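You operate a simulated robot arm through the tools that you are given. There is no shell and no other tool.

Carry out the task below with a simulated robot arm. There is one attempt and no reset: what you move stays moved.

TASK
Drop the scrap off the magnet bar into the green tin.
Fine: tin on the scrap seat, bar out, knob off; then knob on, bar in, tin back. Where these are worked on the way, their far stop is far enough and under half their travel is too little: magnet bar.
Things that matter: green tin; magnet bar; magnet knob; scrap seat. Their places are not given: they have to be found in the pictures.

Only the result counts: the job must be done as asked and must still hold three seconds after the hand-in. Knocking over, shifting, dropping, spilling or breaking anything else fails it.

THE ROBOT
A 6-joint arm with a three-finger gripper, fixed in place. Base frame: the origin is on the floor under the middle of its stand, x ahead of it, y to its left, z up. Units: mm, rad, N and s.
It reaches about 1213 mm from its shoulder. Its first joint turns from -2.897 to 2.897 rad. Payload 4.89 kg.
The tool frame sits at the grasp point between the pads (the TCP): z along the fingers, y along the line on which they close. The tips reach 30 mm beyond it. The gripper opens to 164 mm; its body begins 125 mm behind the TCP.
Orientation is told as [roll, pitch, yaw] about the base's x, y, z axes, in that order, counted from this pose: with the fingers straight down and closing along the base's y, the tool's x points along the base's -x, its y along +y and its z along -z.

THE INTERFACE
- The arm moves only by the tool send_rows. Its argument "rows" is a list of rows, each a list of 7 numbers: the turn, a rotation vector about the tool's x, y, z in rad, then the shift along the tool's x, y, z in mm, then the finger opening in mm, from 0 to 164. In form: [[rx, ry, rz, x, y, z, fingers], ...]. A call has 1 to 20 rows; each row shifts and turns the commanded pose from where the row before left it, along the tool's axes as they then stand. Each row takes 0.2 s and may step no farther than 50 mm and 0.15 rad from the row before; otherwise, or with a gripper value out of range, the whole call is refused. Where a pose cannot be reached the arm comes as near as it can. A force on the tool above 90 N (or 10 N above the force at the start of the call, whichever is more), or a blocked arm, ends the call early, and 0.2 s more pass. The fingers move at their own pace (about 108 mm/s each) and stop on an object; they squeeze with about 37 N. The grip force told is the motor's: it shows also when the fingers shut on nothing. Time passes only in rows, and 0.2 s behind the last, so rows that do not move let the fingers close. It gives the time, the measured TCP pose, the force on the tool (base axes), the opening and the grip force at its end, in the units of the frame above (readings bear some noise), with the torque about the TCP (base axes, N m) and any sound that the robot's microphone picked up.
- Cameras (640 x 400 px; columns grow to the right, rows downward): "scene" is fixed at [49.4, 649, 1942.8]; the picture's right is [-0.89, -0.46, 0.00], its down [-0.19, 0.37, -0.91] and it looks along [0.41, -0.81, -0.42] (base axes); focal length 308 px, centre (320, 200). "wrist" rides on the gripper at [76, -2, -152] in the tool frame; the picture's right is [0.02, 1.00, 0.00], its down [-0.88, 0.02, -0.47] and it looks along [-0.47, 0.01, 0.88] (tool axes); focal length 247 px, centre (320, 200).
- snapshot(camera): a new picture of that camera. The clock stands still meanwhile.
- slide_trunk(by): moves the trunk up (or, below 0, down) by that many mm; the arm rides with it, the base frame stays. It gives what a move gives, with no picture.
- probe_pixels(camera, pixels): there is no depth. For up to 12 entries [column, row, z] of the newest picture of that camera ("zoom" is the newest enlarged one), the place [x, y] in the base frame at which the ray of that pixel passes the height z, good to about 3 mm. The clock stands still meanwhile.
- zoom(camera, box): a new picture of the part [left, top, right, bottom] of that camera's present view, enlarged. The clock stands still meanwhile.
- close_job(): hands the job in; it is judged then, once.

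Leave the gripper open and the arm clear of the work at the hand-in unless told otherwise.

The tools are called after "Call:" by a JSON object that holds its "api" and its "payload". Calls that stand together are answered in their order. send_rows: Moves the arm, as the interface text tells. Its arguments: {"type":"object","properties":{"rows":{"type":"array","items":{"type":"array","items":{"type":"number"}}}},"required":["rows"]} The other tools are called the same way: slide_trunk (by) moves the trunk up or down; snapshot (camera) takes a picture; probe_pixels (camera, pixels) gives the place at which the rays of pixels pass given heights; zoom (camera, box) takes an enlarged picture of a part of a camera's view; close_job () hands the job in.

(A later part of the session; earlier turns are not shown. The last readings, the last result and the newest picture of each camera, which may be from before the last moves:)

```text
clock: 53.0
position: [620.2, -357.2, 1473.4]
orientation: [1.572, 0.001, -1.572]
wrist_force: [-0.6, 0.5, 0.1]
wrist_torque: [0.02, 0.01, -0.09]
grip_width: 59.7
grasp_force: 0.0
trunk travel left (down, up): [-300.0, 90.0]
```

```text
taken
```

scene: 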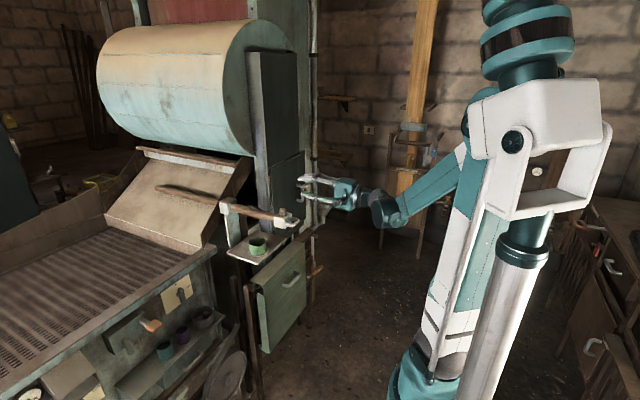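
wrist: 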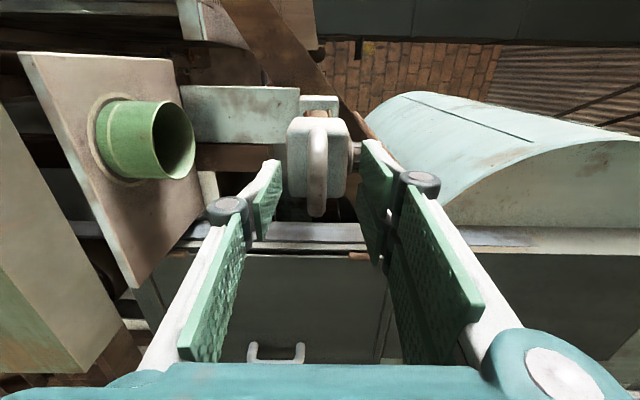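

Now I pitch the tool to point straight down and move over the knob (744,-357) at a safe height.

Call:
{"api": "send_rows", "payload": {"rows": [[0.1428, 0, 0, 0, 0, 0, 60], [0.1428, 0, 0, 0, 0, 0, 60], [0.1428, 0, 0, 0, 0, 0, 60], [0.1428, 0, 0, 0, 0, 0, 60], [0.1428, 0, 0, 0, 0, 0, 60], [0.1428, 0, 0, 0, 0, 0, 60], [0.1428, 0, 0, 0, 0, 0, 60], [0.1428, 0, 0, 0, 0, 0, 60], [0.1428, 0, 0, 0, 0, 0, 60], [0.1428, 0, 0, 0, 0, 0, 60], [0.1428, 0, 0, 0, 0, 0, 60], [0, 0, 0, 0, 41, 0, 60], [0, 0, 0, 0, 41, 0, 60], [0, 0, 0, 0, 41, 0, 60], [0, 0, 0, 0, 0, 0, 60]]}}

Call:
{"api": "snapshot", "payload": {"camera": "wrist"}}

Call:
{"api": "snapshot", "payload": {"camera": "scene"}}

```text
clock: 56.2
position: [746.9, -356.6, 1475.2]
orientation: [0.001, -0.001, -1.572]
wrist_force: [1.6, -0.1, -0.5]
wrist_torque: [0.03, 0.28, 0.0]
grip_width: 59.9
grasp_force: 0.1
trunk travel left (down, up): [-300.0, 90.0]
```

```text
taken
```

wrist: 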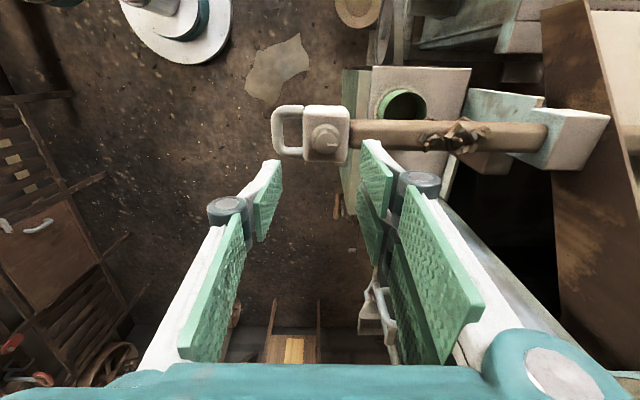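

```text
taken
```

scene: 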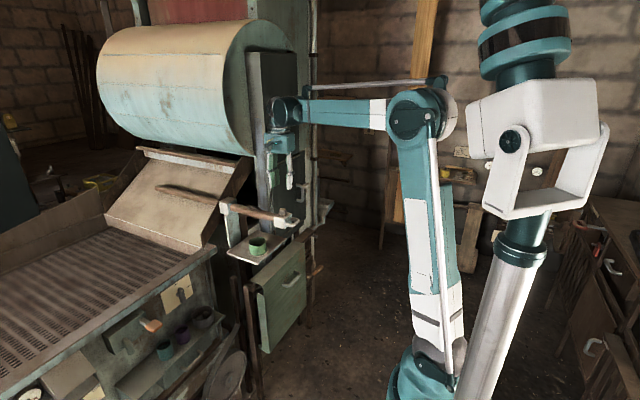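

I zoom on the knob for its pointer and marks and probe scrap, tin and knob from above.

Call:
{"api": "zoom", "payload": {"camera": "wrist", "box": [260, 90, 390, 180]}}

Call:
{"api": "probe_pixels", "payload": {"camera": "wrist", "pixels": [[455, 137, 1287], [422, 137, 1287], [490, 135, 1287], [403, 104, 1123], [380, 104, 1123], [427, 104, 1123], [326, 140, 1338], [326, 138, 1312]]}}

Call:
{"api": "zoom", "payload": {"camera": "wrist", "box": [370, 70, 520, 170]}}

```text
4.44 times, centred on (325, 135) of wrist
```

zoom: 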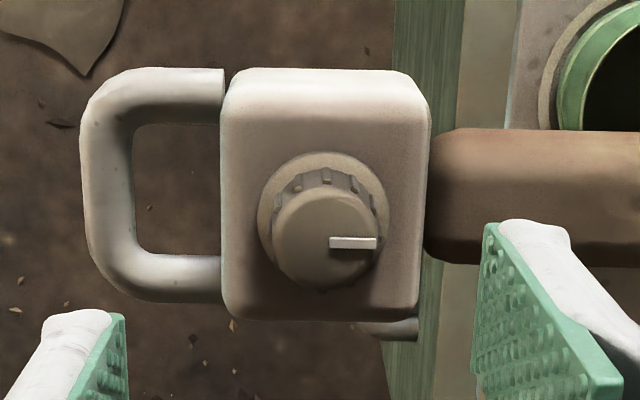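

```text
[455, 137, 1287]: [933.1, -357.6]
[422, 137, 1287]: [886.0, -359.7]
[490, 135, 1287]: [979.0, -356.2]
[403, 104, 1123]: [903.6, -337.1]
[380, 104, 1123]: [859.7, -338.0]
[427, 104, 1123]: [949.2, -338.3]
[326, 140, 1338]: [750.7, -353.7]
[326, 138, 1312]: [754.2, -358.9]
```

```text
4.00 times, centred on (445, 120) of wrist
```

zoom: 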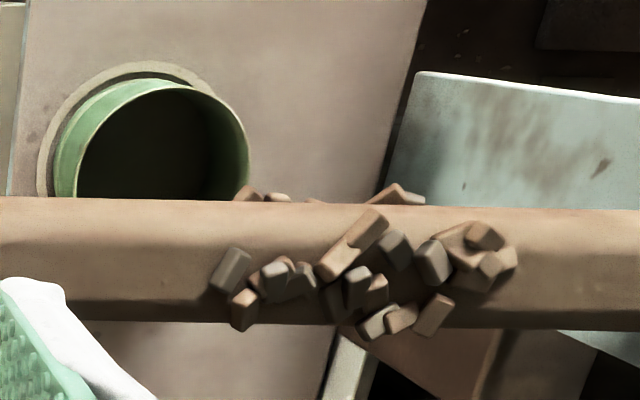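

The pointer points along +x (away from the robot); no other marks are visible. I check the knob position from the scene camera too.

Call:
{"api": "zoom", "payload": {"camera": "scene", "box": [262, 190, 307, 230]}}

Call:
{"api": "probe_pixels", "payload": {"camera": "wrist", "pixels": [[326, 144, 1338], [325.5, 138.4, 1312], [326.3, 128, 1310]]}}

```text
10.00 times, centred on (284, 210) of scene
```

zoom: 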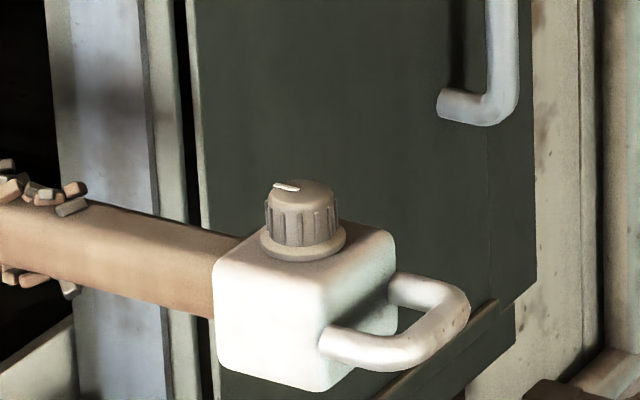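

```text
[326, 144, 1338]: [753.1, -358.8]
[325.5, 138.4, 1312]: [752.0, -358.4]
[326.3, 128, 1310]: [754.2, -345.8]
```

Call:
{"api": "probe_pixels", "payload": {"camera": "zoom", "pixels": [[302, 193, 1338], [302, 193, 1343], [303, 240, 1310], [303, 240, 1314], [462, 290, 1287], [420, 350, 1287]]}}

```text
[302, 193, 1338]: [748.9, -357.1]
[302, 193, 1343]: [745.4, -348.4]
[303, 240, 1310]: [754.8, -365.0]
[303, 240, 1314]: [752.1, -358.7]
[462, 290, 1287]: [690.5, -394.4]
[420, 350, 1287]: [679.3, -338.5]
```

Both cameras agree on the knob axis at about (751,-358.3), top z≈1338. I shift (+4.5,-1.7) and descend 90 mm, then check.

Call:
{"api": "send_rows", "payload": {"rows": [[0, 0, 0, -1.7, 4.5, 0, 60], [0, 0, 0, 0, 0, 30, 60], [0, 0, 0, 0, 0, 30, 60], [0, 0, 0, 0, 0, 30, 60], [0, 0, 0, 0, 0, 0, 60]]}}

Call:
{"api": "snapshot", "payload": {"camera": "wrist"}}

Call:
{"api": "zoom", "payload": {"camera": "scene", "box": [262, 190, 307, 230]}}

```text
clock: 57.4
position: [748.8, -357.3, 1385.9]
orientation: [0.001, -0.001, -1.57]
wrist_force: [0.7, 0.3, 0.4]
wrist_torque: [0.06, 0.07, -0.01]
grip_width: 60.4
grasp_force: 0.1
trunk travel left (down, up): [-300.0, 90.0]
```

```text
taken
```

wrist: 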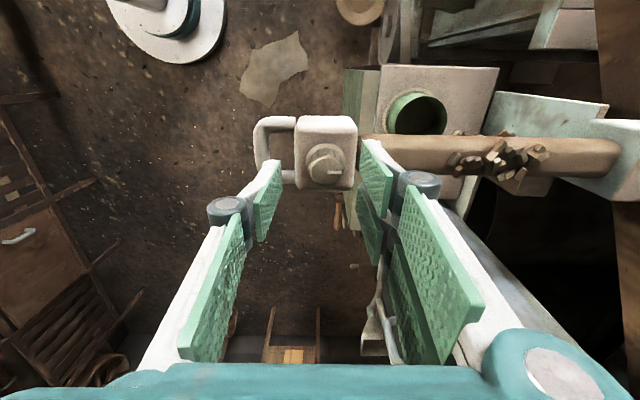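

```text
10.00 times, centred on (284, 210) of scene
```

zoom: 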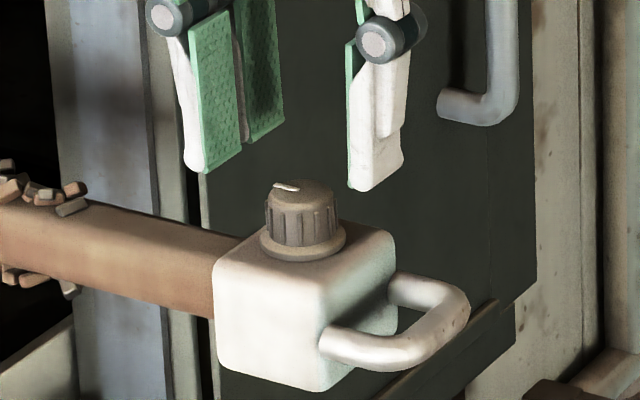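

Call:
{"api": "zoom", "payload": {"camera": "wrist", "box": [280, 130, 370, 200]}}

```text
5.71 times, centred on (325, 165) of wrist
```

zoom: 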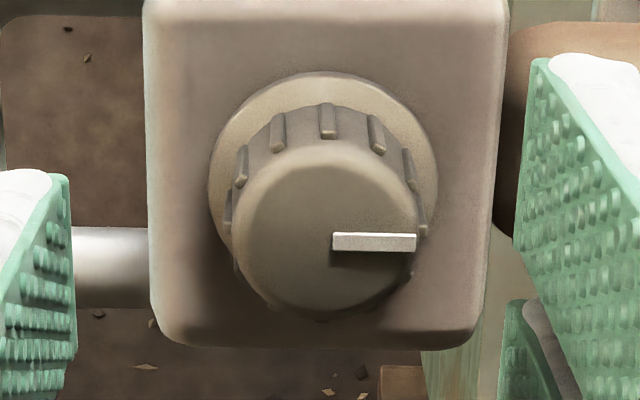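

The knob is about 4.5 mm further +x and 1.5 mm toward -y of the TCP. I correct that and descend to z≈1347.

Call:
{"api": "send_rows", "payload": {"rows": [[0, 0, 0, -1.5, 4.3, 0, 60], [0, 0, 0, 0, 0, 20, 60], [0, 0, 0, 0, 0, 18, 60], [0, 0, 0, 0, 0, 0, 60]]}}

Call:
{"api": "zoom", "payload": {"camera": "wrist", "box": [270, 140, 380, 240]}}

Call:
{"api": "zoom", "payload": {"camera": "scene", "box": [262, 190, 307, 230]}}

```text
clock: 58.4
position: [752.0, -359.3, 1347.4]
orientation: [0.001, 0.0, -1.571]
wrist_force: [0.6, 0.5, -0.1]
wrist_torque: [0.04, 0.03, -0.03]
grip_width: 60.1
grasp_force: 0.1
trunk travel left (down, up): [-300.0, 90.0]
```

```text
4.00 times, centred on (325, 190) of wrist
```

zoom: 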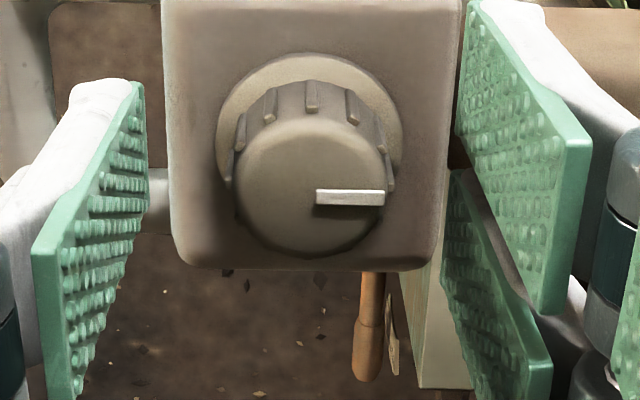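

```text
10.00 times, centred on (284, 210) of scene
```

zoom: 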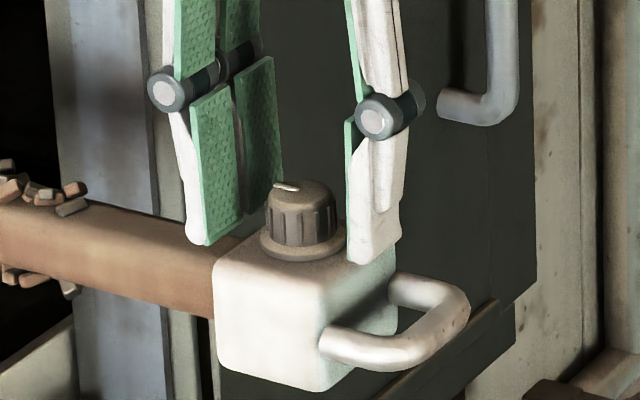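

Well aligned (about 1.3 mm in x to correct). I close the fingers on the knob.

Call:
{"api": "send_rows", "payload": {"rows": [[0, 0, 0, 0, 1.3, 0, 50], [0, 0, 0, 0, 0, 0, 40], [0, 0, 0, 0, 0, 0, 30], [0, 0, 0, 0, 0, 0, 15], [0, 0, 0, 0, 0, 0, 15]]}}

Call:
{"api": "zoom", "payload": {"camera": "wrist", "box": [270, 140, 380, 240]}}

Call:
{"api": "zoom", "payload": {"camera": "scene", "box": [262, 190, 307, 230]}}

```text
clock: 59.6
position: [754.1, -358.0, 1347.8]
orientation: [0.003, 0.001, -1.571]
wrist_force: [-0.2, -0.2, -1.2]
wrist_torque: [-0.01, 0.0, 0.02]
grip_width: 28.4
grasp_force: 45.4
trunk travel left (down, up): [-300.0, 90.0]
```

```text
4.00 times, centred on (325, 190) of wrist
```

zoom: 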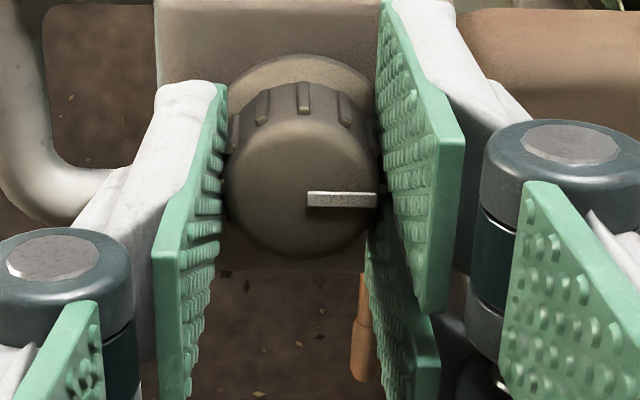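

```text
10.00 times, centred on (284, 210) of scene
```

zoom: 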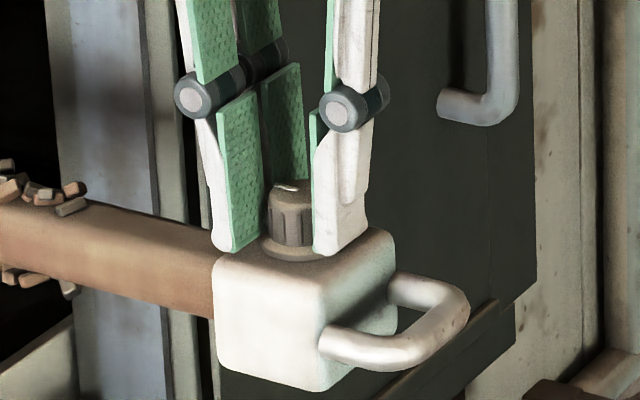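

The knob is held (28.4 mm). I test-turn by 0.1 rad clockwise seen from above and read the torque.

Call:
{"api": "send_rows", "payload": {"rows": [[0, 0, 0.05, 0, 0, 0, 15], [0, 0, 0.05, 0, 0, 0, 15], [0, 0, 0, 0, 0, 0, 15]]}}

Call:
{"api": "zoom", "payload": {"camera": "wrist", "box": [270, 140, 380, 240]}}

```text
clock: 60.4
position: [753.5, -358.7, 1348.1]
orientation: [0.001, 0.0, -1.671]
wrist_force: [-1.1, 3.5, 3.3]
wrist_torque: [0.22, 0.04, 0.0]
grip_width: 28.3
grasp_force: 44.8
trunk travel left (down, up): [-300.0, 90.0]
```

```text
4.00 times, centred on (325, 190) of wrist
```

zoom: 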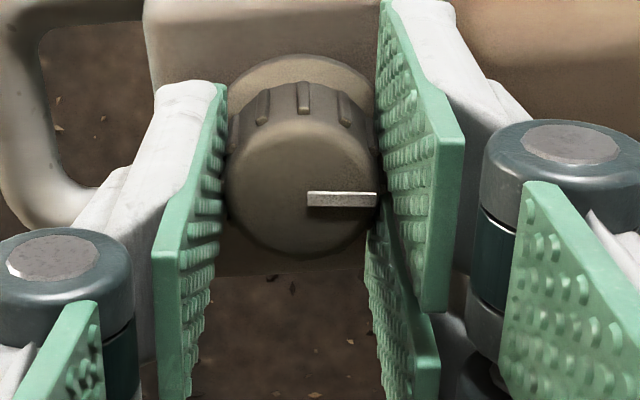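

The knob turned with the hand, with no counter-torque. I turn on by another 0.6 rad and check.

Call:
{"api": "send_rows", "payload": {"rows": [[0, 0, 0.1, 0, 0, 0, 15], [0, 0, 0.1, 0, 0, 0, 15], [0, 0, 0.1, 0, 0, 0, 15], [0, 0, 0.1, 0, 0, 0, 15], [0, 0, 0.1, 0, 0, 0, 15], [0, 0, 0.1, 0, 0, 0, 15]]}}

Call:
{"api": "zoom", "payload": {"camera": "wrist", "box": [270, 140, 380, 240]}}

Call:
{"api": "zoom", "payload": {"camera": "scene", "box": [225, 185, 315, 265]}}

```text
clock: 61.8
position: [753.4, -359.6, 1347.2]
orientation: [0.002, -0.002, -2.272]
wrist_force: [4.8, 16.9, 8.8]
wrist_torque: [0.63, -0.24, -0.01]
grip_width: 28.2
grasp_force: 45.1
trunk travel left (down, up): [-300.0, 90.0]
```

```text
4.00 times, centred on (325, 190) of wrist
```

zoom: 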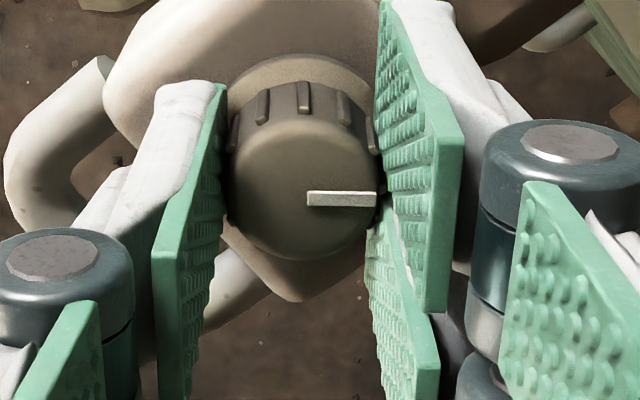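

```text
5.00 times, centred on (270, 225) of scene
```

zoom: 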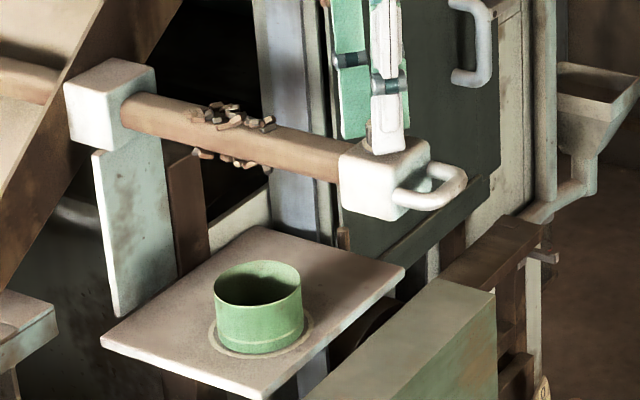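

The knob follows; a small side force of 17 N in y shows, so I shift 0.6 mm to +y while turning 0.6 rad more.

Call:
{"api": "send_rows", "payload": {"rows": [[0, 0, 0, 0.46, -0.39, 0, 15], [0, 0, 0.1, 0, 0, 0, 15], [0, 0, 0.1, 0, 0, 0, 15], [0, 0, 0.1, 0, 0, 0, 15], [0, 0, 0.1, 0, 0, 0, 15], [0, 0, 0.1, 0, 0, 0, 15], [0, 0, 0.1, 0, 0, 0, 15]]}}

Call:
{"api": "zoom", "payload": {"camera": "wrist", "box": [270, 140, 380, 240]}}

Call:
{"api": "zoom", "payload": {"camera": "scene", "box": [225, 185, 315, 265]}}

```text
clock: 63.4
position: [755.7, -360.1, 1348.8]
orientation: [0.002, 0.003, -2.874]
wrist_force: [10.1, -2.2, 13.3]
wrist_torque: [-0.09, -0.19, 0.03]
grip_width: 28.3
grasp_force: 44.4
trunk travel left (down, up): [-300.0, 90.0]
```

```text
4.00 times, centred on (325, 190) of wrist
```

zoom: 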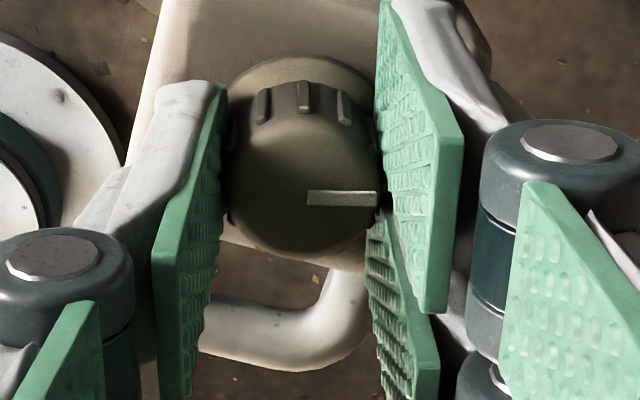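

```text
5.00 times, centred on (270, 225) of scene
```

zoom: 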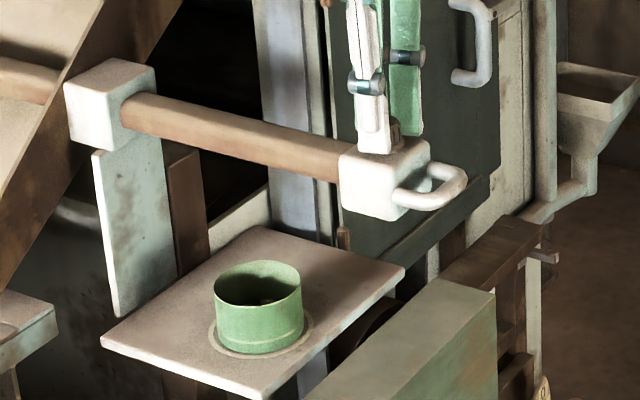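

The scrap has dropped off the bar. I zoom in on the tin to see whether it all went in.

Call:
{"api": "zoom", "payload": {"camera": "scene", "box": [240, 225, 290, 265]}}

Call:
{"api": "snapshot", "payload": {"camera": "wrist"}}

```text
10.00 times, centred on (265, 245) of scene
```

zoom: 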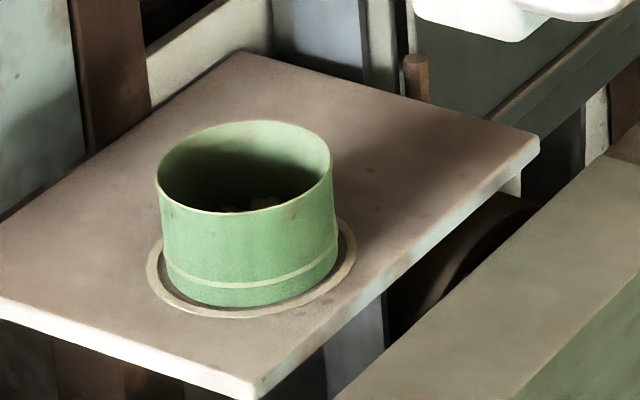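

```text
taken
```

wrist: 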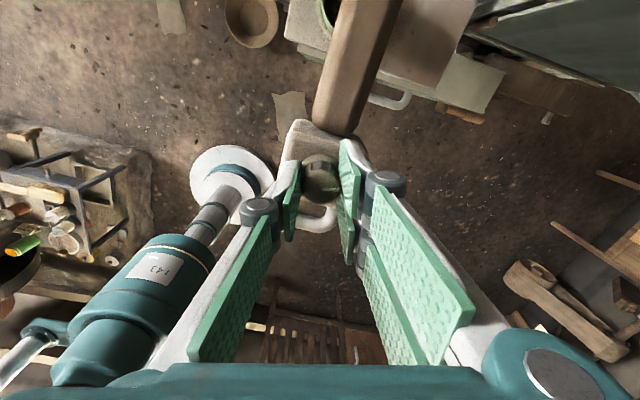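

The scrap lies in the tin and the shelf is clean. I turn 0.25 rad further to be surely off, watching torque.

Call:
{"api": "send_rows", "payload": {"rows": [[0, 0, 0.08, 0, 0, 0, 15], [0, 0, 0.08, 0, 0, 0, 15], [0, 0, 0.08, 0, 0, 0, 15], [0, 0, 0, 0, 0, 0, 15]]}}

Call:
{"api": "zoom", "payload": {"camera": "wrist", "box": [270, 140, 380, 240]}}

```text
clock: 64.4
position: [754.2, -359.8, 1348.4]
orientation: [0.0, 0.002, -3.112]
wrist_force: [18.8, -8.4, 22.4]
wrist_torque: [-0.27, -0.53, 0.03]
grip_width: 27.8
grasp_force: 45.0
trunk travel left (down, up): [-300.0, 90.0]
```

```text
4.00 times, centred on (325, 190) of wrist
```

zoom: 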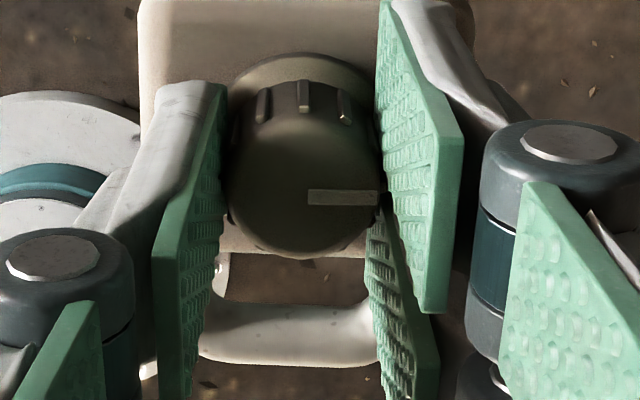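

Knob is turned by 1.54 rad. Now I turn it back on: first 0.8 rad counter-clockwise.

Call:
{"api": "send_rows", "payload": {"rows": [[0, 0, -0.1, 0, 0, 0, 15], [0, 0, -0.1, 0, 0, 0, 15], [0, 0, -0.1, 0, 0, 0, 15], [0, 0, -0.1, 0, 0, 0, 15], [0, 0, -0.1, 0, 0, 0, 15], [0, 0, -0.1, 0, 0, 0, 15], [0, 0, -0.1, 0, 0, 0, 15], [0, 0, -0.1, 0, 0, 0, 15]]}}

```text
clock: 66.2
position: [755.1, -358.5, 1348.7]
orientation: [0.001, -0.001, -2.309]
wrist_force: [5.5, -2.4, 13.9]
wrist_torque: [-0.09, -0.01, 0.01]
grip_width: 28.3
grasp_force: 45.2
trunk travel left (down, up): [-300.0, 90.0]
```

Fine so far. I turn back the remaining 0.74 rad.

Call:
{"api": "send_rows", "payload": {"rows": [[0, 0, -0.1, 0, 0, 0, 15], [0, 0, -0.1, 0, 0, 0, 15], [0, 0, -0.1, 0, 0, 0, 15], [0, 0, -0.1, 0, 0, 0, 15], [0, 0, -0.1, 0, 0, 0, 15], [0, 0, -0.1, 0, 0, 0, 15], [0, 0, -0.1, 0, 0, 0, 15], [0, 0, -0.04, 0, 0, 0, 15], [0, 0, 0, 0, 0, 0, 15]]}}

Call:
{"api": "zoom", "payload": {"camera": "wrist", "box": [270, 140, 380, 240]}}

```text
clock: 68.2
position: [754.3, -359.2, 1347.7]
orientation: [0.001, 0.001, -1.57]
wrist_force: [-1.4, -4.9, 1.0]
wrist_torque: [-0.28, 0.12, 0.0]
grip_width: 28.0
grasp_force: 44.5
trunk travel left (down, up): [-300.0, 90.0]
```

```text
4.00 times, centred on (325, 190) of wrist
```

zoom: 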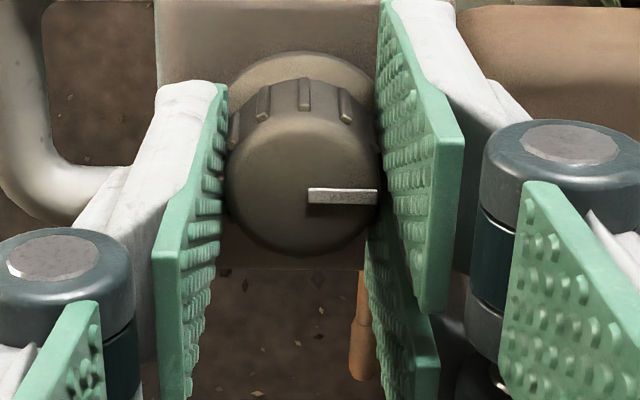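

The pointer is back at its original direction. I open the fingers, rise, and look.

Call:
{"api": "send_rows", "payload": {"rows": [[0, 0, 0, 0, 0, 0, 35], [0, 0, 0, 0, 0, 0, 50], [0, 0, 0, 0, 0, 0, 60], [0, 0, 0, 0, 0, -20, 60], [0, 0, 0, 0, 0, -40, 60], [0, 0, 0, 0, 0, -40, 60], [0, 0, 0, 0, 0, -28, 60], [0, 0, 0, 0, 0, 0, 60]]}}

Call:
{"api": "snapshot", "payload": {"camera": "wrist"}}

Call:
{"api": "zoom", "payload": {"camera": "scene", "box": [225, 185, 325, 265]}}

```text
clock: 70.0
position: [755.1, -359.4, 1475.4]
orientation: [0.003, 0.001, -1.572]
wrist_force: [-1.0, -0.2, 0.5]
wrist_torque: [-0.02, -0.05, 0.03]
grip_width: 59.9
grasp_force: 0.0
trunk travel left (down, up): [-300.0, 90.0]
```

```text
taken
```

wrist: 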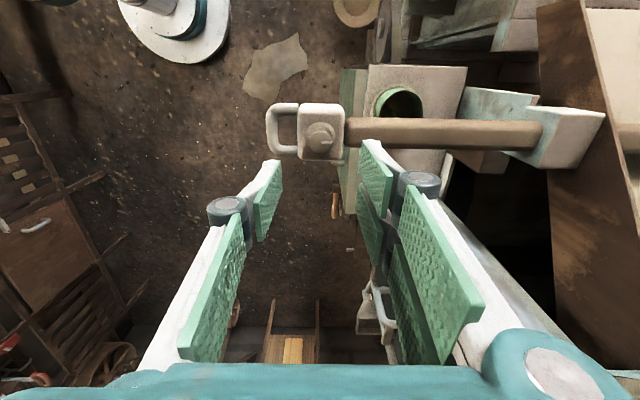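

```text
5.00 times, centred on (275, 225) of scene
```

zoom: 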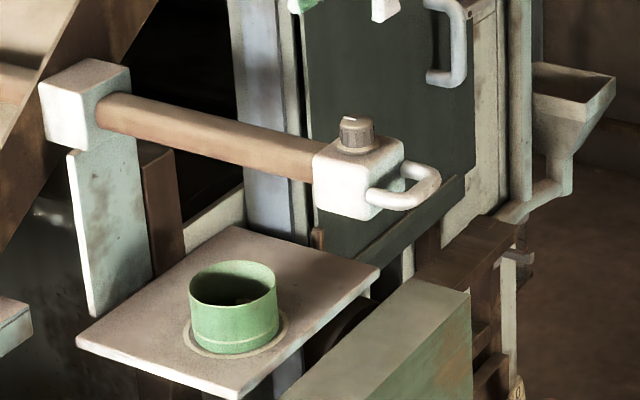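

All clean; the knob pointer again points +x. I go back to (620,-359), level the tool, and descend to the handle height.

Call:
{"api": "send_rows", "payload": {"rows": [[0, 0, 0, 0, -45, 0, 60], [0, 0, 0, 0, -45, 0, 60], [0, 0, 0, 0, -45, 0, 60], [-0.1428, 0, 0, 0, 0, 0, 60], [-0.1428, 0, 0, 0, 0, 0, 60], [-0.1428, 0, 0, 0, 0, 0, 60], [-0.1428, 0, 0, 0, 0, 0, 60], [-0.1428, 0, 0, 0, 0, 0, 60], [-0.1428, 0, 0, 0, 0, 0, 60], [-0.1428, 0, 0, 0, 0, 0, 60], [-0.1428, 0, 0, 0, 0, 0, 60], [-0.1428, 0, 0, 0, 0, 0, 60], [-0.1428, 0, 0, 0, 0, 0, 60], [-0.1428, 0, 0, 0, 0, 0, 60], [0, 0, 0, 0, 0, 0, 60]]}}

Call:
{"api": "snapshot", "payload": {"camera": "wrist"}}

```text
clock: 73.2
position: [618.7, -360.0, 1474.5]
orientation: [1.573, 0.002, -1.57]
wrist_force: [1.0, -1.0, -0.5]
wrist_torque: [0.02, -0.06, 0.25]
grip_width: 60.0
grasp_force: 0.1
trunk travel left (down, up): [-300.0, 90.0]
```

```text
taken
```

wrist: 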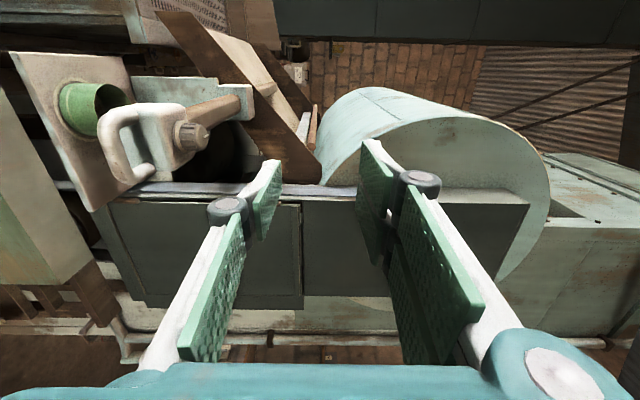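

Now I descend 187 mm in front of the handle.

Call:
{"api": "send_rows", "payload": {"rows": [[0, 0, 0, 0.6, -46.7, 0, 60], [0, 0, 0, 0.6, -46.7, 0, 60], [0, 0, 0, 0.6, -46.7, 0, 60], [0, 0, 0, 0.6, -46.7, 0, 60], [0, 0, 0, 0, 0, 0, 60]]}}

Call:
{"api": "snapshot", "payload": {"camera": "wrist"}}

Call:
{"api": "zoom", "payload": {"camera": "scene", "box": [250, 180, 340, 250]}}

```text
clock: 74.4
position: [619.8, -356.5, 1286.2]
orientation: [1.571, -0.001, -1.572]
wrist_force: [1.3, -0.6, -0.3]
wrist_torque: [-0.02, -0.08, 0.19]
grip_width: 60.2
grasp_force: 0.0
trunk travel left (down, up): [-300.0, 90.0]
```

```text
taken
```

wrist: 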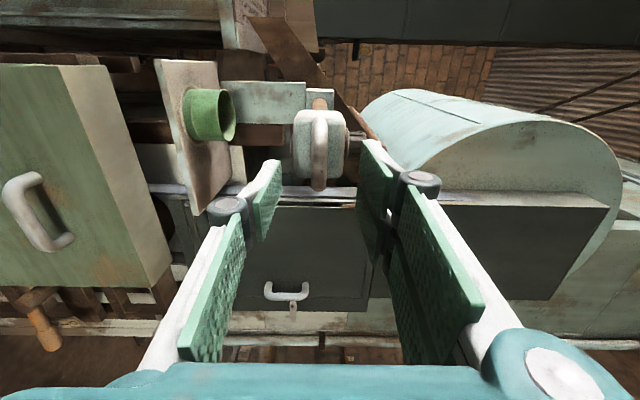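

```text
5.71 times, centred on (295, 215) of scene
```

zoom: 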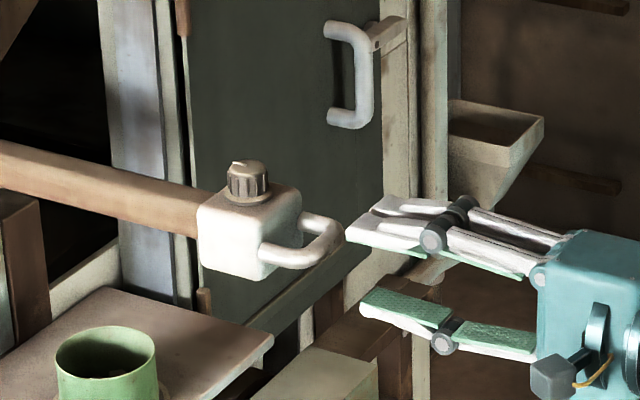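

Aligned. I advance 58 mm and close on the crossbar.

Call:
{"api": "send_rows", "payload": {"rows": [[0, 0, 0, 0, -0.4, 30, 60], [0, 0, 0, 0, -0.4, 28, 60], [0, 0, 0, 0, 0, 0, 60], [0, 0, 0, 0, 0, 0, 40], [0, 0, 0, 0, 0, 0, 25], [0, 0, 0, 0, 0, 0, 10], [0, 0, 0, 0, 0, 0, 0], [0, 0, 0, 0, 0, 0, 0]]}}

Call:
{"api": "zoom", "payload": {"camera": "scene", "box": [260, 185, 330, 235]}}

```text
clock: 76.2
position: [678.3, -355.9, 1284.3]
orientation: [1.568, -0.003, -1.569]
wrist_force: [-2.2, 6.6, -48.1]
wrist_torque: [0.08, 0.62, 0.0]
grip_width: 14.9
grasp_force: 44.6
trunk travel left (down, up): [-300.0, 90.0]
```

```text
8.00 times, centred on (295, 210) of scene
```

zoom: 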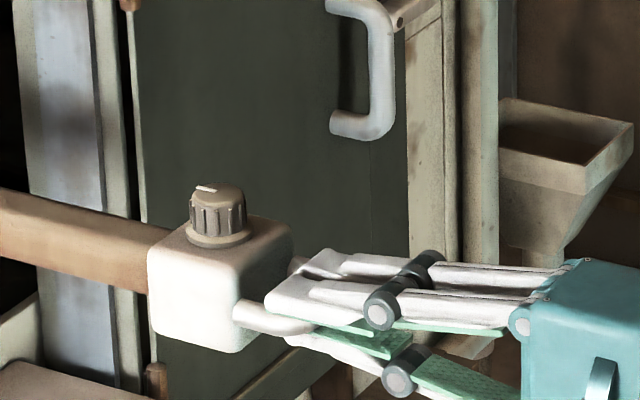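

Gripped. I relax 1.6 mm down and push the bar in by 120 mm.

Call:
{"api": "send_rows", "payload": {"rows": [[0, 0, 0, 0, -1.6, 0, 0], [0, 0, 0, 0, 0, 10, 0], [0, 0, 0, 0, 0, 15, 0], [0, 0, 0, 0, 0, 15, 0], [0, 0, 0, 0, 0, 15, 0], [0, 0, 0, 0, 0, 15, 0], [0, 0, 0, 0, 0, 15, 0], [0, 0, 0, 0, 0, 15, 0], [0, 0, 0, 0, 0, 15, 0]]}}

Call:
{"api": "zoom", "payload": {"camera": "scene", "box": [225, 180, 325, 260]}}

```text
clock: 78.2
position: [794.6, -354.8, 1285.8]
orientation: [1.569, -0.002, -1.571]
wrist_force: [1.8, 20.6, -51.7]
wrist_torque: [0.1, 0.65, 0.13]
grip_width: 15.0
grasp_force: 45.2
trunk travel left (down, up): [-300.0, 90.0]
```

```text
5.00 times, centred on (275, 220) of scene
```

zoom: 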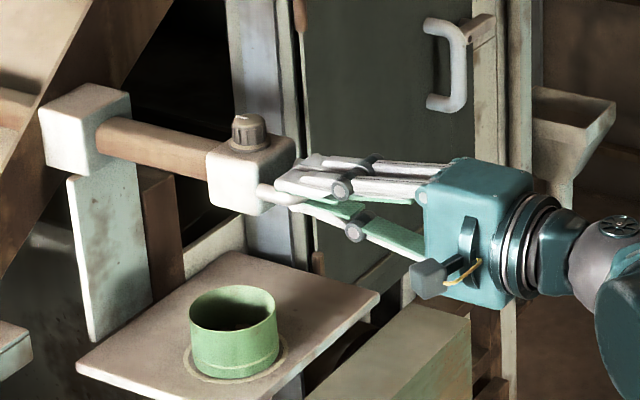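

It slides in well. I correct the height (-1.8 mm) and side (+0.8 mm) and push 105 mm more.

Call:
{"api": "send_rows", "payload": {"rows": [[0, 0, 0, 0.8, -1.8, 0, 0], [0, 0, 0, 0, 0, 15, 0], [0, 0, 0, 0, 0, 15, 0], [0, 0, 0, 0, 0, 15, 0], [0, 0, 0, 0, 0, 15, 0], [0, 0, 0, 0, 0, 15, 0], [0, 0, 0, 0, 0, 15, 0], [0, 0, 0, 0, 0, 15, 0]]}}

Call:
{"api": "zoom", "payload": {"camera": "scene", "box": [205, 175, 305, 255]}}

```text
clock: 80.0
position: [898.5, -356.9, 1285.8]
orientation: [1.573, -0.001, -1.57]
wrist_force: [0.5, 4.5, 19.4]
wrist_torque: [0.04, -0.19, -0.23]
grip_width: 14.6
grasp_force: 44.5
trunk travel left (down, up): [-300.0, 90.0]
```

```text
5.00 times, centred on (255, 215) of scene
```

zoom: 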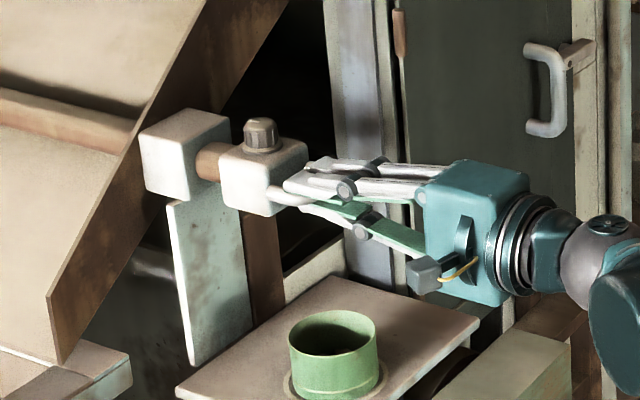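

About 35 mm remain. I push 30 mm in 6 mm rows, then smaller.

Call:
{"api": "send_rows", "payload": {"rows": [[0, 0, 0, 0, 0.5, 6, 0], [0, 0, 0, 0, 0, 6, 0], [0, 0, 0, 0, 0, 6, 0], [0, 0, 0, 0, 0, 6, 0], [0, 0, 0, 0, 0, 5, 0], [0, 0, 0, 0, 0, 3, 0]]}}

Call:
{"api": "zoom", "payload": {"camera": "scene", "box": [215, 180, 285, 230]}}

```text
clock: 81.4
position: [929.5, -355.6, 1284.6]
orientation: [1.572, -0.001, -1.571]
wrist_force: [0.7, 9.6, 5.0]
wrist_torque: [0.03, -0.07, 0.7]
grip_width: 15.1
grasp_force: 44.8
trunk travel left (down, up): [-300.0, 90.0]
```

```text
8.00 times, centred on (250, 205) of scene
```

zoom: 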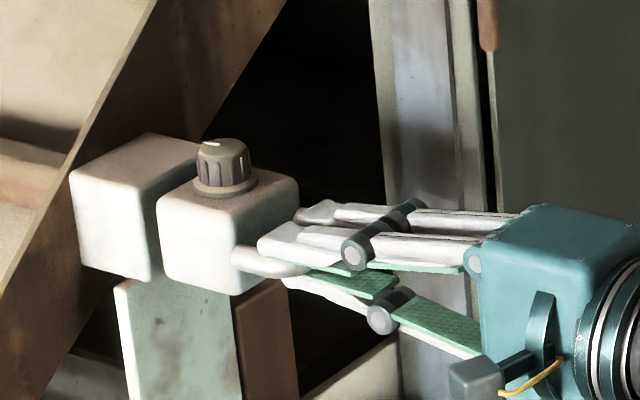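

About 5 mm left to the home position. I push in 2 mm rows until a stop force shows.

Call:
{"api": "send_rows", "payload": {"rows": [[0, 0, 0, 0, 0, 2, 0], [0, 0, 0, 0, 0, 2, 0], [0, 0, 0, 0, 0, 2, 0], [0, 0, 0, 0, 0, 1, 0], [0, 0, 0, 0, 0, 0, 0]]}}

Call:
{"api": "zoom", "payload": {"camera": "scene", "box": [215, 180, 285, 230]}}

```text
clock: 82.6
position: [934.8, -356.4, 1285.6]
orientation: [1.571, -0.002, -1.571]
wrist_force: [-26.8, 8.2, -18.1]
wrist_torque: [0.06, 0.24, -0.36]
grip_width: 14.9
grasp_force: 45.3
trunk travel left (down, up): [-300.0, 90.0]
```

```text
8.00 times, centred on (250, 205) of scene
```

zoom: 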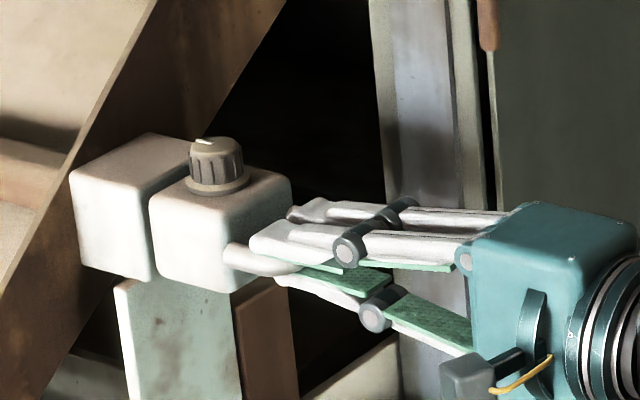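

The bar is home (stop force -27 N, block back at its original pixel position). I open the fingers and back off.

Call:
{"api": "send_rows", "payload": {"rows": [[0, 0, 0, 0, 0, -1, 0], [0, 0, 0, 0, 0, 0, 25], [0, 0, 0, 0, 0, 0, 50], [0, 0, 0, 0, 0, 0, 60], [0, 0, 0, 0, 0, -20, 60], [0, 0, 0, 0, 0, -40, 60], [0, 0, 0, 0, 0, -40, 60], [0, 0, 0, 0, 0, -40, 60], [0, 0, 0, 0, 0, 0, 60]]}}

Call:
{"api": "zoom", "payload": {"camera": "scene", "box": [225, 190, 260, 220]}}

Call:
{"api": "zoom", "payload": {"camera": "scene", "box": [205, 175, 325, 265]}}

```text
clock: 84.6
position: [794.7, -355.4, 1284.6]
orientation: [1.573, 0.0, -1.571]
wrist_force: [-0.4, 0.8, 0.6]
wrist_torque: [-0.02, 0.01, 0.0]
grip_width: 59.9
grasp_force: 0.1
trunk travel left (down, up): [-300.0, 90.0]
```

```text
13.33 times, centred on (242, 205) of scene
```

zoom: 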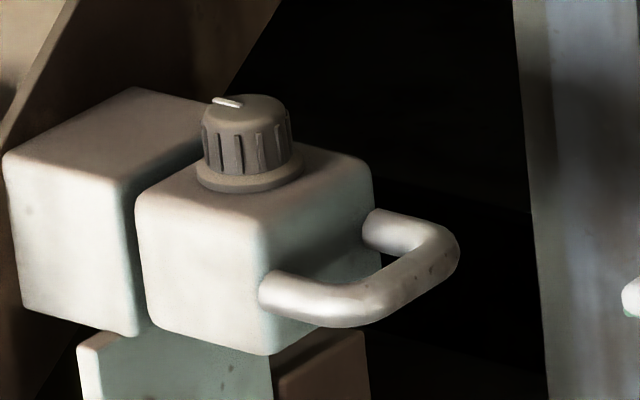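

```text
4.44 times, centred on (265, 220) of scene
```

zoom: 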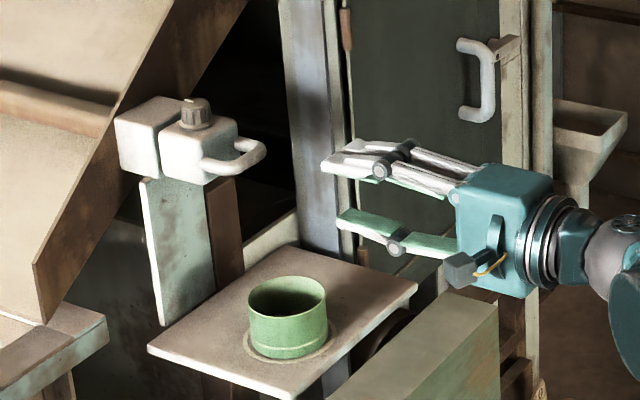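

Bar and knob look exactly as at the start. Next the tin goes back: I return the tool to the pinch orientation (roll back, pitch to 0.6 rad).

Call:
{"api": "send_rows", "payload": {"rows": [[0, 0, 0, 0, 0, -15, 60], [0, 0, -0.1428, 0, 0, 0, 60], [0, 0, -0.1428, 0, 0, 0, 60], [0, 0, -0.1428, 0, 0, 0, 60], [0, 0, -0.1428, 0, 0, 0, 60], [0, 0, -0.1428, 0, 0, 0, 60], [0, 0, -0.1428, 0, 0, 0, 60], [0, 0, -0.1428, 0, 0, 0, 60], [0, 0, -0.1428, 0, 0, 0, 60], [0, 0, -0.1428, 0, 0, 0, 60], [0, 0, -0.1428, 0, 0, 0, 60], [0, 0, -0.1428, 0, 0, 0, 60], [0, 0.1386, 0, 0, 0, 0, 60], [0, 0.1386, 0, 0, 0, 0, 60], [0, 0.1386, 0, 0, 0, 0, 60], [0, 0.1386, 0, 0, 0, 0, 60], [0, 0.1386, 0, 0, 0, 0, 60], [0, 0.1386, 0, 0, 0, 0, 60], [0, 0.1386, 0, 0, 0, 0, 60]]}}

Call:
{"api": "snapshot", "payload": {"camera": "wrist"}}

Call:
{"api": "zoom", "payload": {"camera": "wrist", "box": [230, 60, 390, 200]}}

```text
clock: 88.6
position: [779.6, -356.8, 1285.2]
orientation: [-0.001, -0.6, 0.001]
wrist_force: [-1.6, 0.9, 1.0]
wrist_torque: [0.05, -0.05, 0.0]
grip_width: 60.0
grasp_force: 0.1
trunk travel left (down, up): [-300.0, 90.0]
```

```text
taken
```

wrist: 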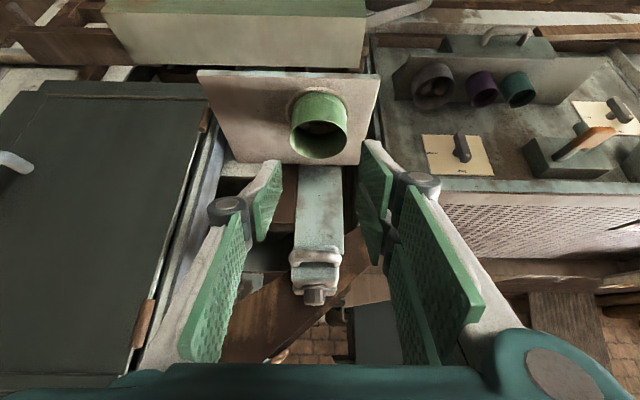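

```text
2.86 times, centred on (310, 130) of wrist
```

zoom: 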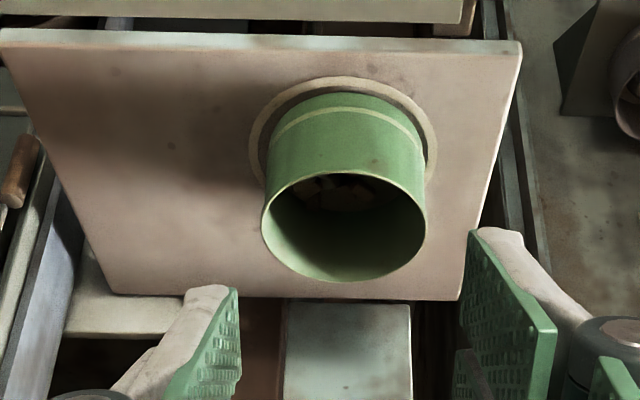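

The scrap is a low layer on the tin's floor. I probe the tin's present position.

Call:
{"api": "probe_pixels", "payload": {"camera": "zoom", "pixels": [[262, 220, 1123], [427, 220, 1123], [345, 172, 1123], [343, 282, 1123], [345, 92, 1069], [268, 145, 1069], [425, 145, 1069], [345, 77, 1069], [250, 130, 1069], [438, 130, 1069]]}}

Call:
{"api": "zoom", "payload": {"camera": "scene", "box": [240, 220, 290, 265]}}

```text
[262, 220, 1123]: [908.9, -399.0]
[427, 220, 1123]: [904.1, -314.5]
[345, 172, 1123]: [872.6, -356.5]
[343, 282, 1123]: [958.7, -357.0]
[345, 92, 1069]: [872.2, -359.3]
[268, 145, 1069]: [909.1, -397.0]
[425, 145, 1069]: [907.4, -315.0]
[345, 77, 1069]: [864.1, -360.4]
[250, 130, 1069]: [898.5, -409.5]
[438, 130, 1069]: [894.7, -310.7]
```

```text
8.89 times, centred on (265, 242) of scene
```

zoom: 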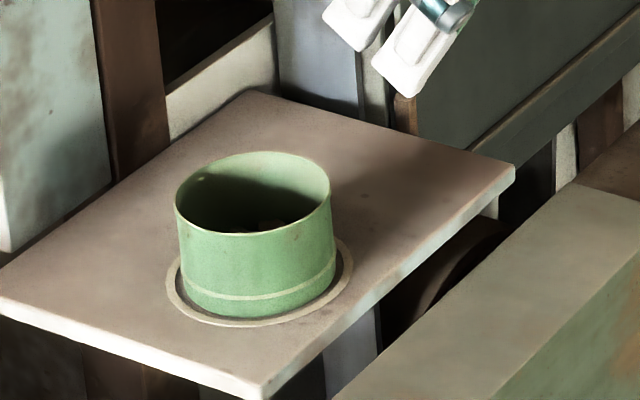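

Call:
{"api": "probe_pixels", "payload": {"camera": "zoom", "pixels": [[252.5, 194, 1123], [258, 253, 1075], [258, 318, 1069]]}}

Call:
{"api": "snapshot", "payload": {"camera": "scene"}}

Call:
{"api": "probe_pixels", "payload": {"camera": "scene", "pixels": [[267.7, 230.3, 1123], [257.4, 241.3, 1123]]}}

```text
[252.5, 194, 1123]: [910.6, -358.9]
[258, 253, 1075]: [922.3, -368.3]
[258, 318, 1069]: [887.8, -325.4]
```

```text
taken
```

scene: 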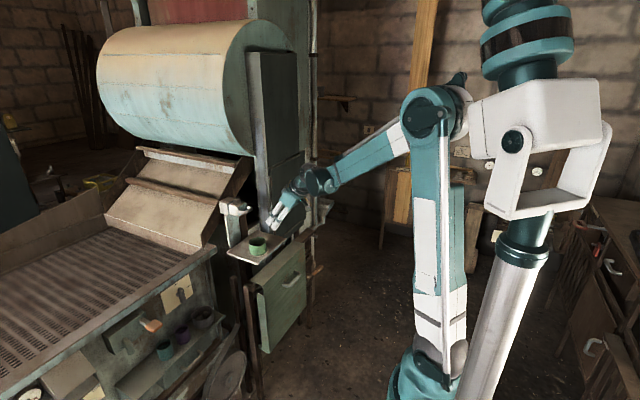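

```text
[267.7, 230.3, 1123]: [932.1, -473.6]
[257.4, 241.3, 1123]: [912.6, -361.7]
```

Both cameras agree: to return, the tin must move about (+24,-113) mm. I go to the pre-pinch pose 100 mm back from (911,-321.5,1121).

Call:
{"api": "send_rows", "payload": {"rows": [[0, 0, 0, -5.2, 11.8, 36.6, 50], [0, 0, 0, -5.2, 11.8, 36.6, 50], [0, 0, 0, -5.2, 11.8, 36.6, 50], [0, 0, 0, 0, 0, 0, 50]]}}

Call:
{"api": "snapshot", "payload": {"camera": "wrist"}}

Call:
{"api": "zoom", "payload": {"camera": "wrist", "box": [230, 60, 390, 200]}}

```text
clock: 89.6
position: [853.6, -320.9, 1203.1]
orientation: [0.0, -0.6, 0.0]
wrist_force: [0.6, -0.2, -0.6]
wrist_torque: [0.02, 0.1, -0.02]
grip_width: 49.8
grasp_force: 0.0
trunk travel left (down, up): [-300.0, 90.0]
```

```text
taken
```

wrist: 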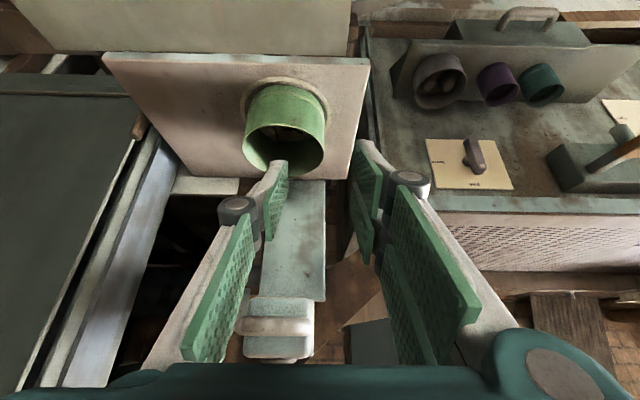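

```text
2.86 times, centred on (310, 130) of wrist
```

zoom: 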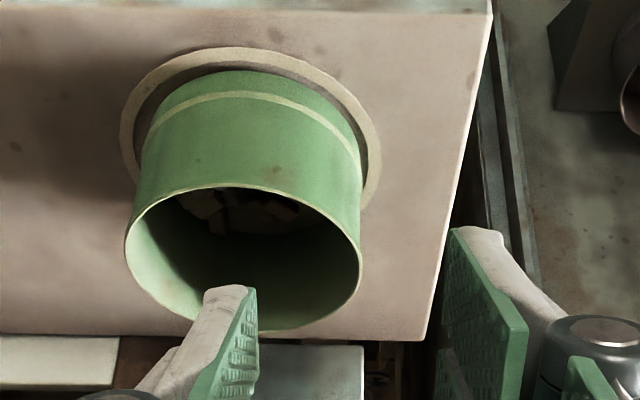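

The inner finger lines up as before. I insert 60 mm, then 36 mm more, and check.

Call:
{"api": "send_rows", "payload": {"rows": [[0, 0, 0, 0, 0, 30, 50], [0, 0, 0, 0, 0, 30, 50], [0, 0, 0, 0, 0, 20, 50], [0, 0, 0, 0, 0, 17, 50], [0, 0, 0, 0, 0, 0, 50]]}}

Call:
{"api": "snapshot", "payload": {"camera": "wrist"}}

Call:
{"api": "zoom", "payload": {"camera": "scene", "box": [235, 210, 295, 270]}}

```text
clock: 90.8
position: [910.1, -320.9, 1123.7]
orientation: [-0.001, -0.602, 0.0]
wrist_force: [-0.4, -0.9, -0.4]
wrist_torque: [0.01, 0.04, 0.02]
grip_width: 49.9
grasp_force: 0.0
trunk travel left (down, up): [-300.0, 90.0]
```

```text
taken
```

wrist: 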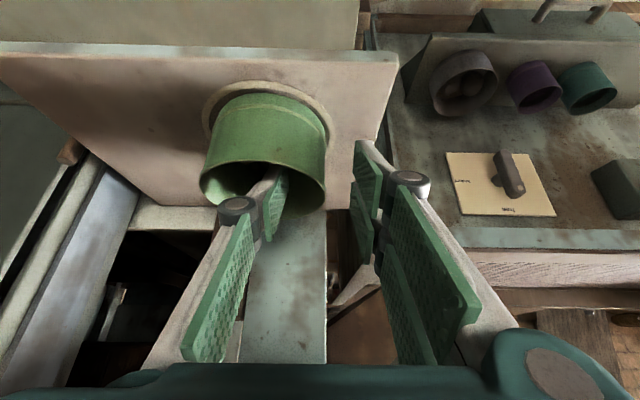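

```text
6.67 times, centred on (265, 240) of scene
```

zoom: 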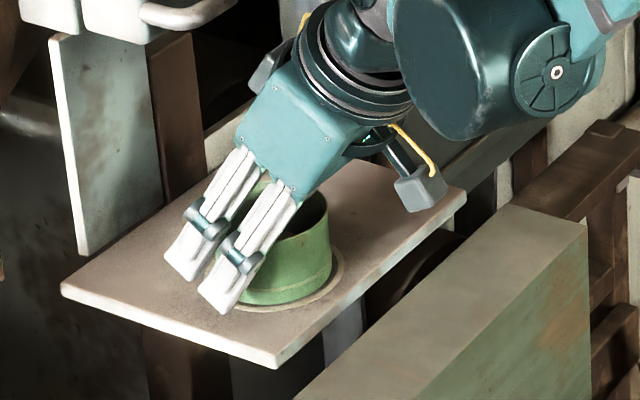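

Good. I go 3 mm lower and close on the wall.

Call:
{"api": "send_rows", "payload": {"rows": [[0, 0, 0, 1.7, 0, 2.5, 50], [0, 0, 0, 0, 0, 0, 35], [0, 0, 0, 0, 0, 0, 20], [0, 0, 0, 0, 0, 0, 8], [0, 0, 0, 0, 0, 0, 0], [0, 0, 0, 0, 0, 0, 0]]}}

Call:
{"api": "snapshot", "payload": {"camera": "wrist"}}

Call:
{"api": "zoom", "payload": {"camera": "scene", "box": [235, 210, 295, 270]}}

```text
clock: 92.2
position: [908.8, -320.7, 1120.8]
orientation: [0.001, -0.601, -0.002]
wrist_force: [0.4, 0.1, -0.8]
wrist_torque: [0.06, -0.01, -0.01]
grip_width: 9.4
grasp_force: 37.5
trunk travel left (down, up): [-300.0, 90.0]
```

```text
taken
```

wrist: 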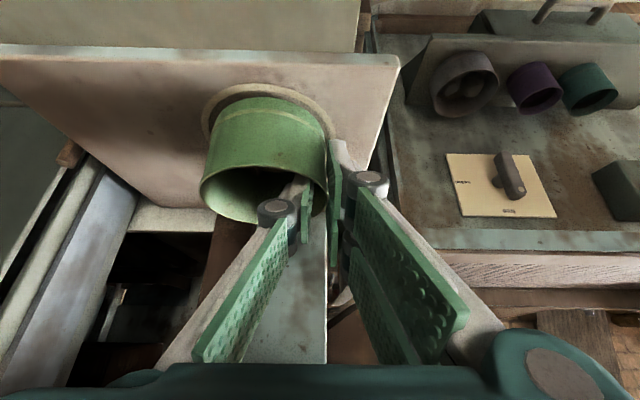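

```text
6.67 times, centred on (265, 240) of scene
```

zoom: 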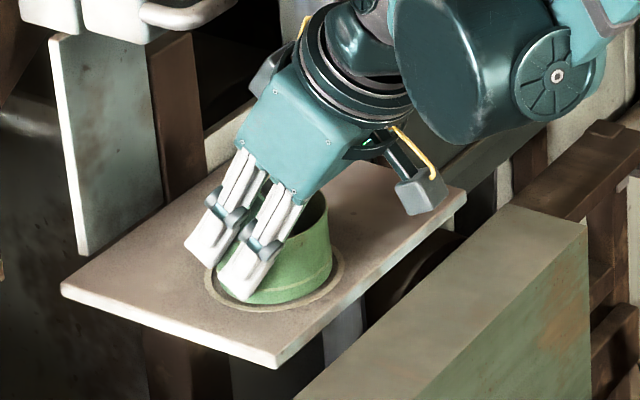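

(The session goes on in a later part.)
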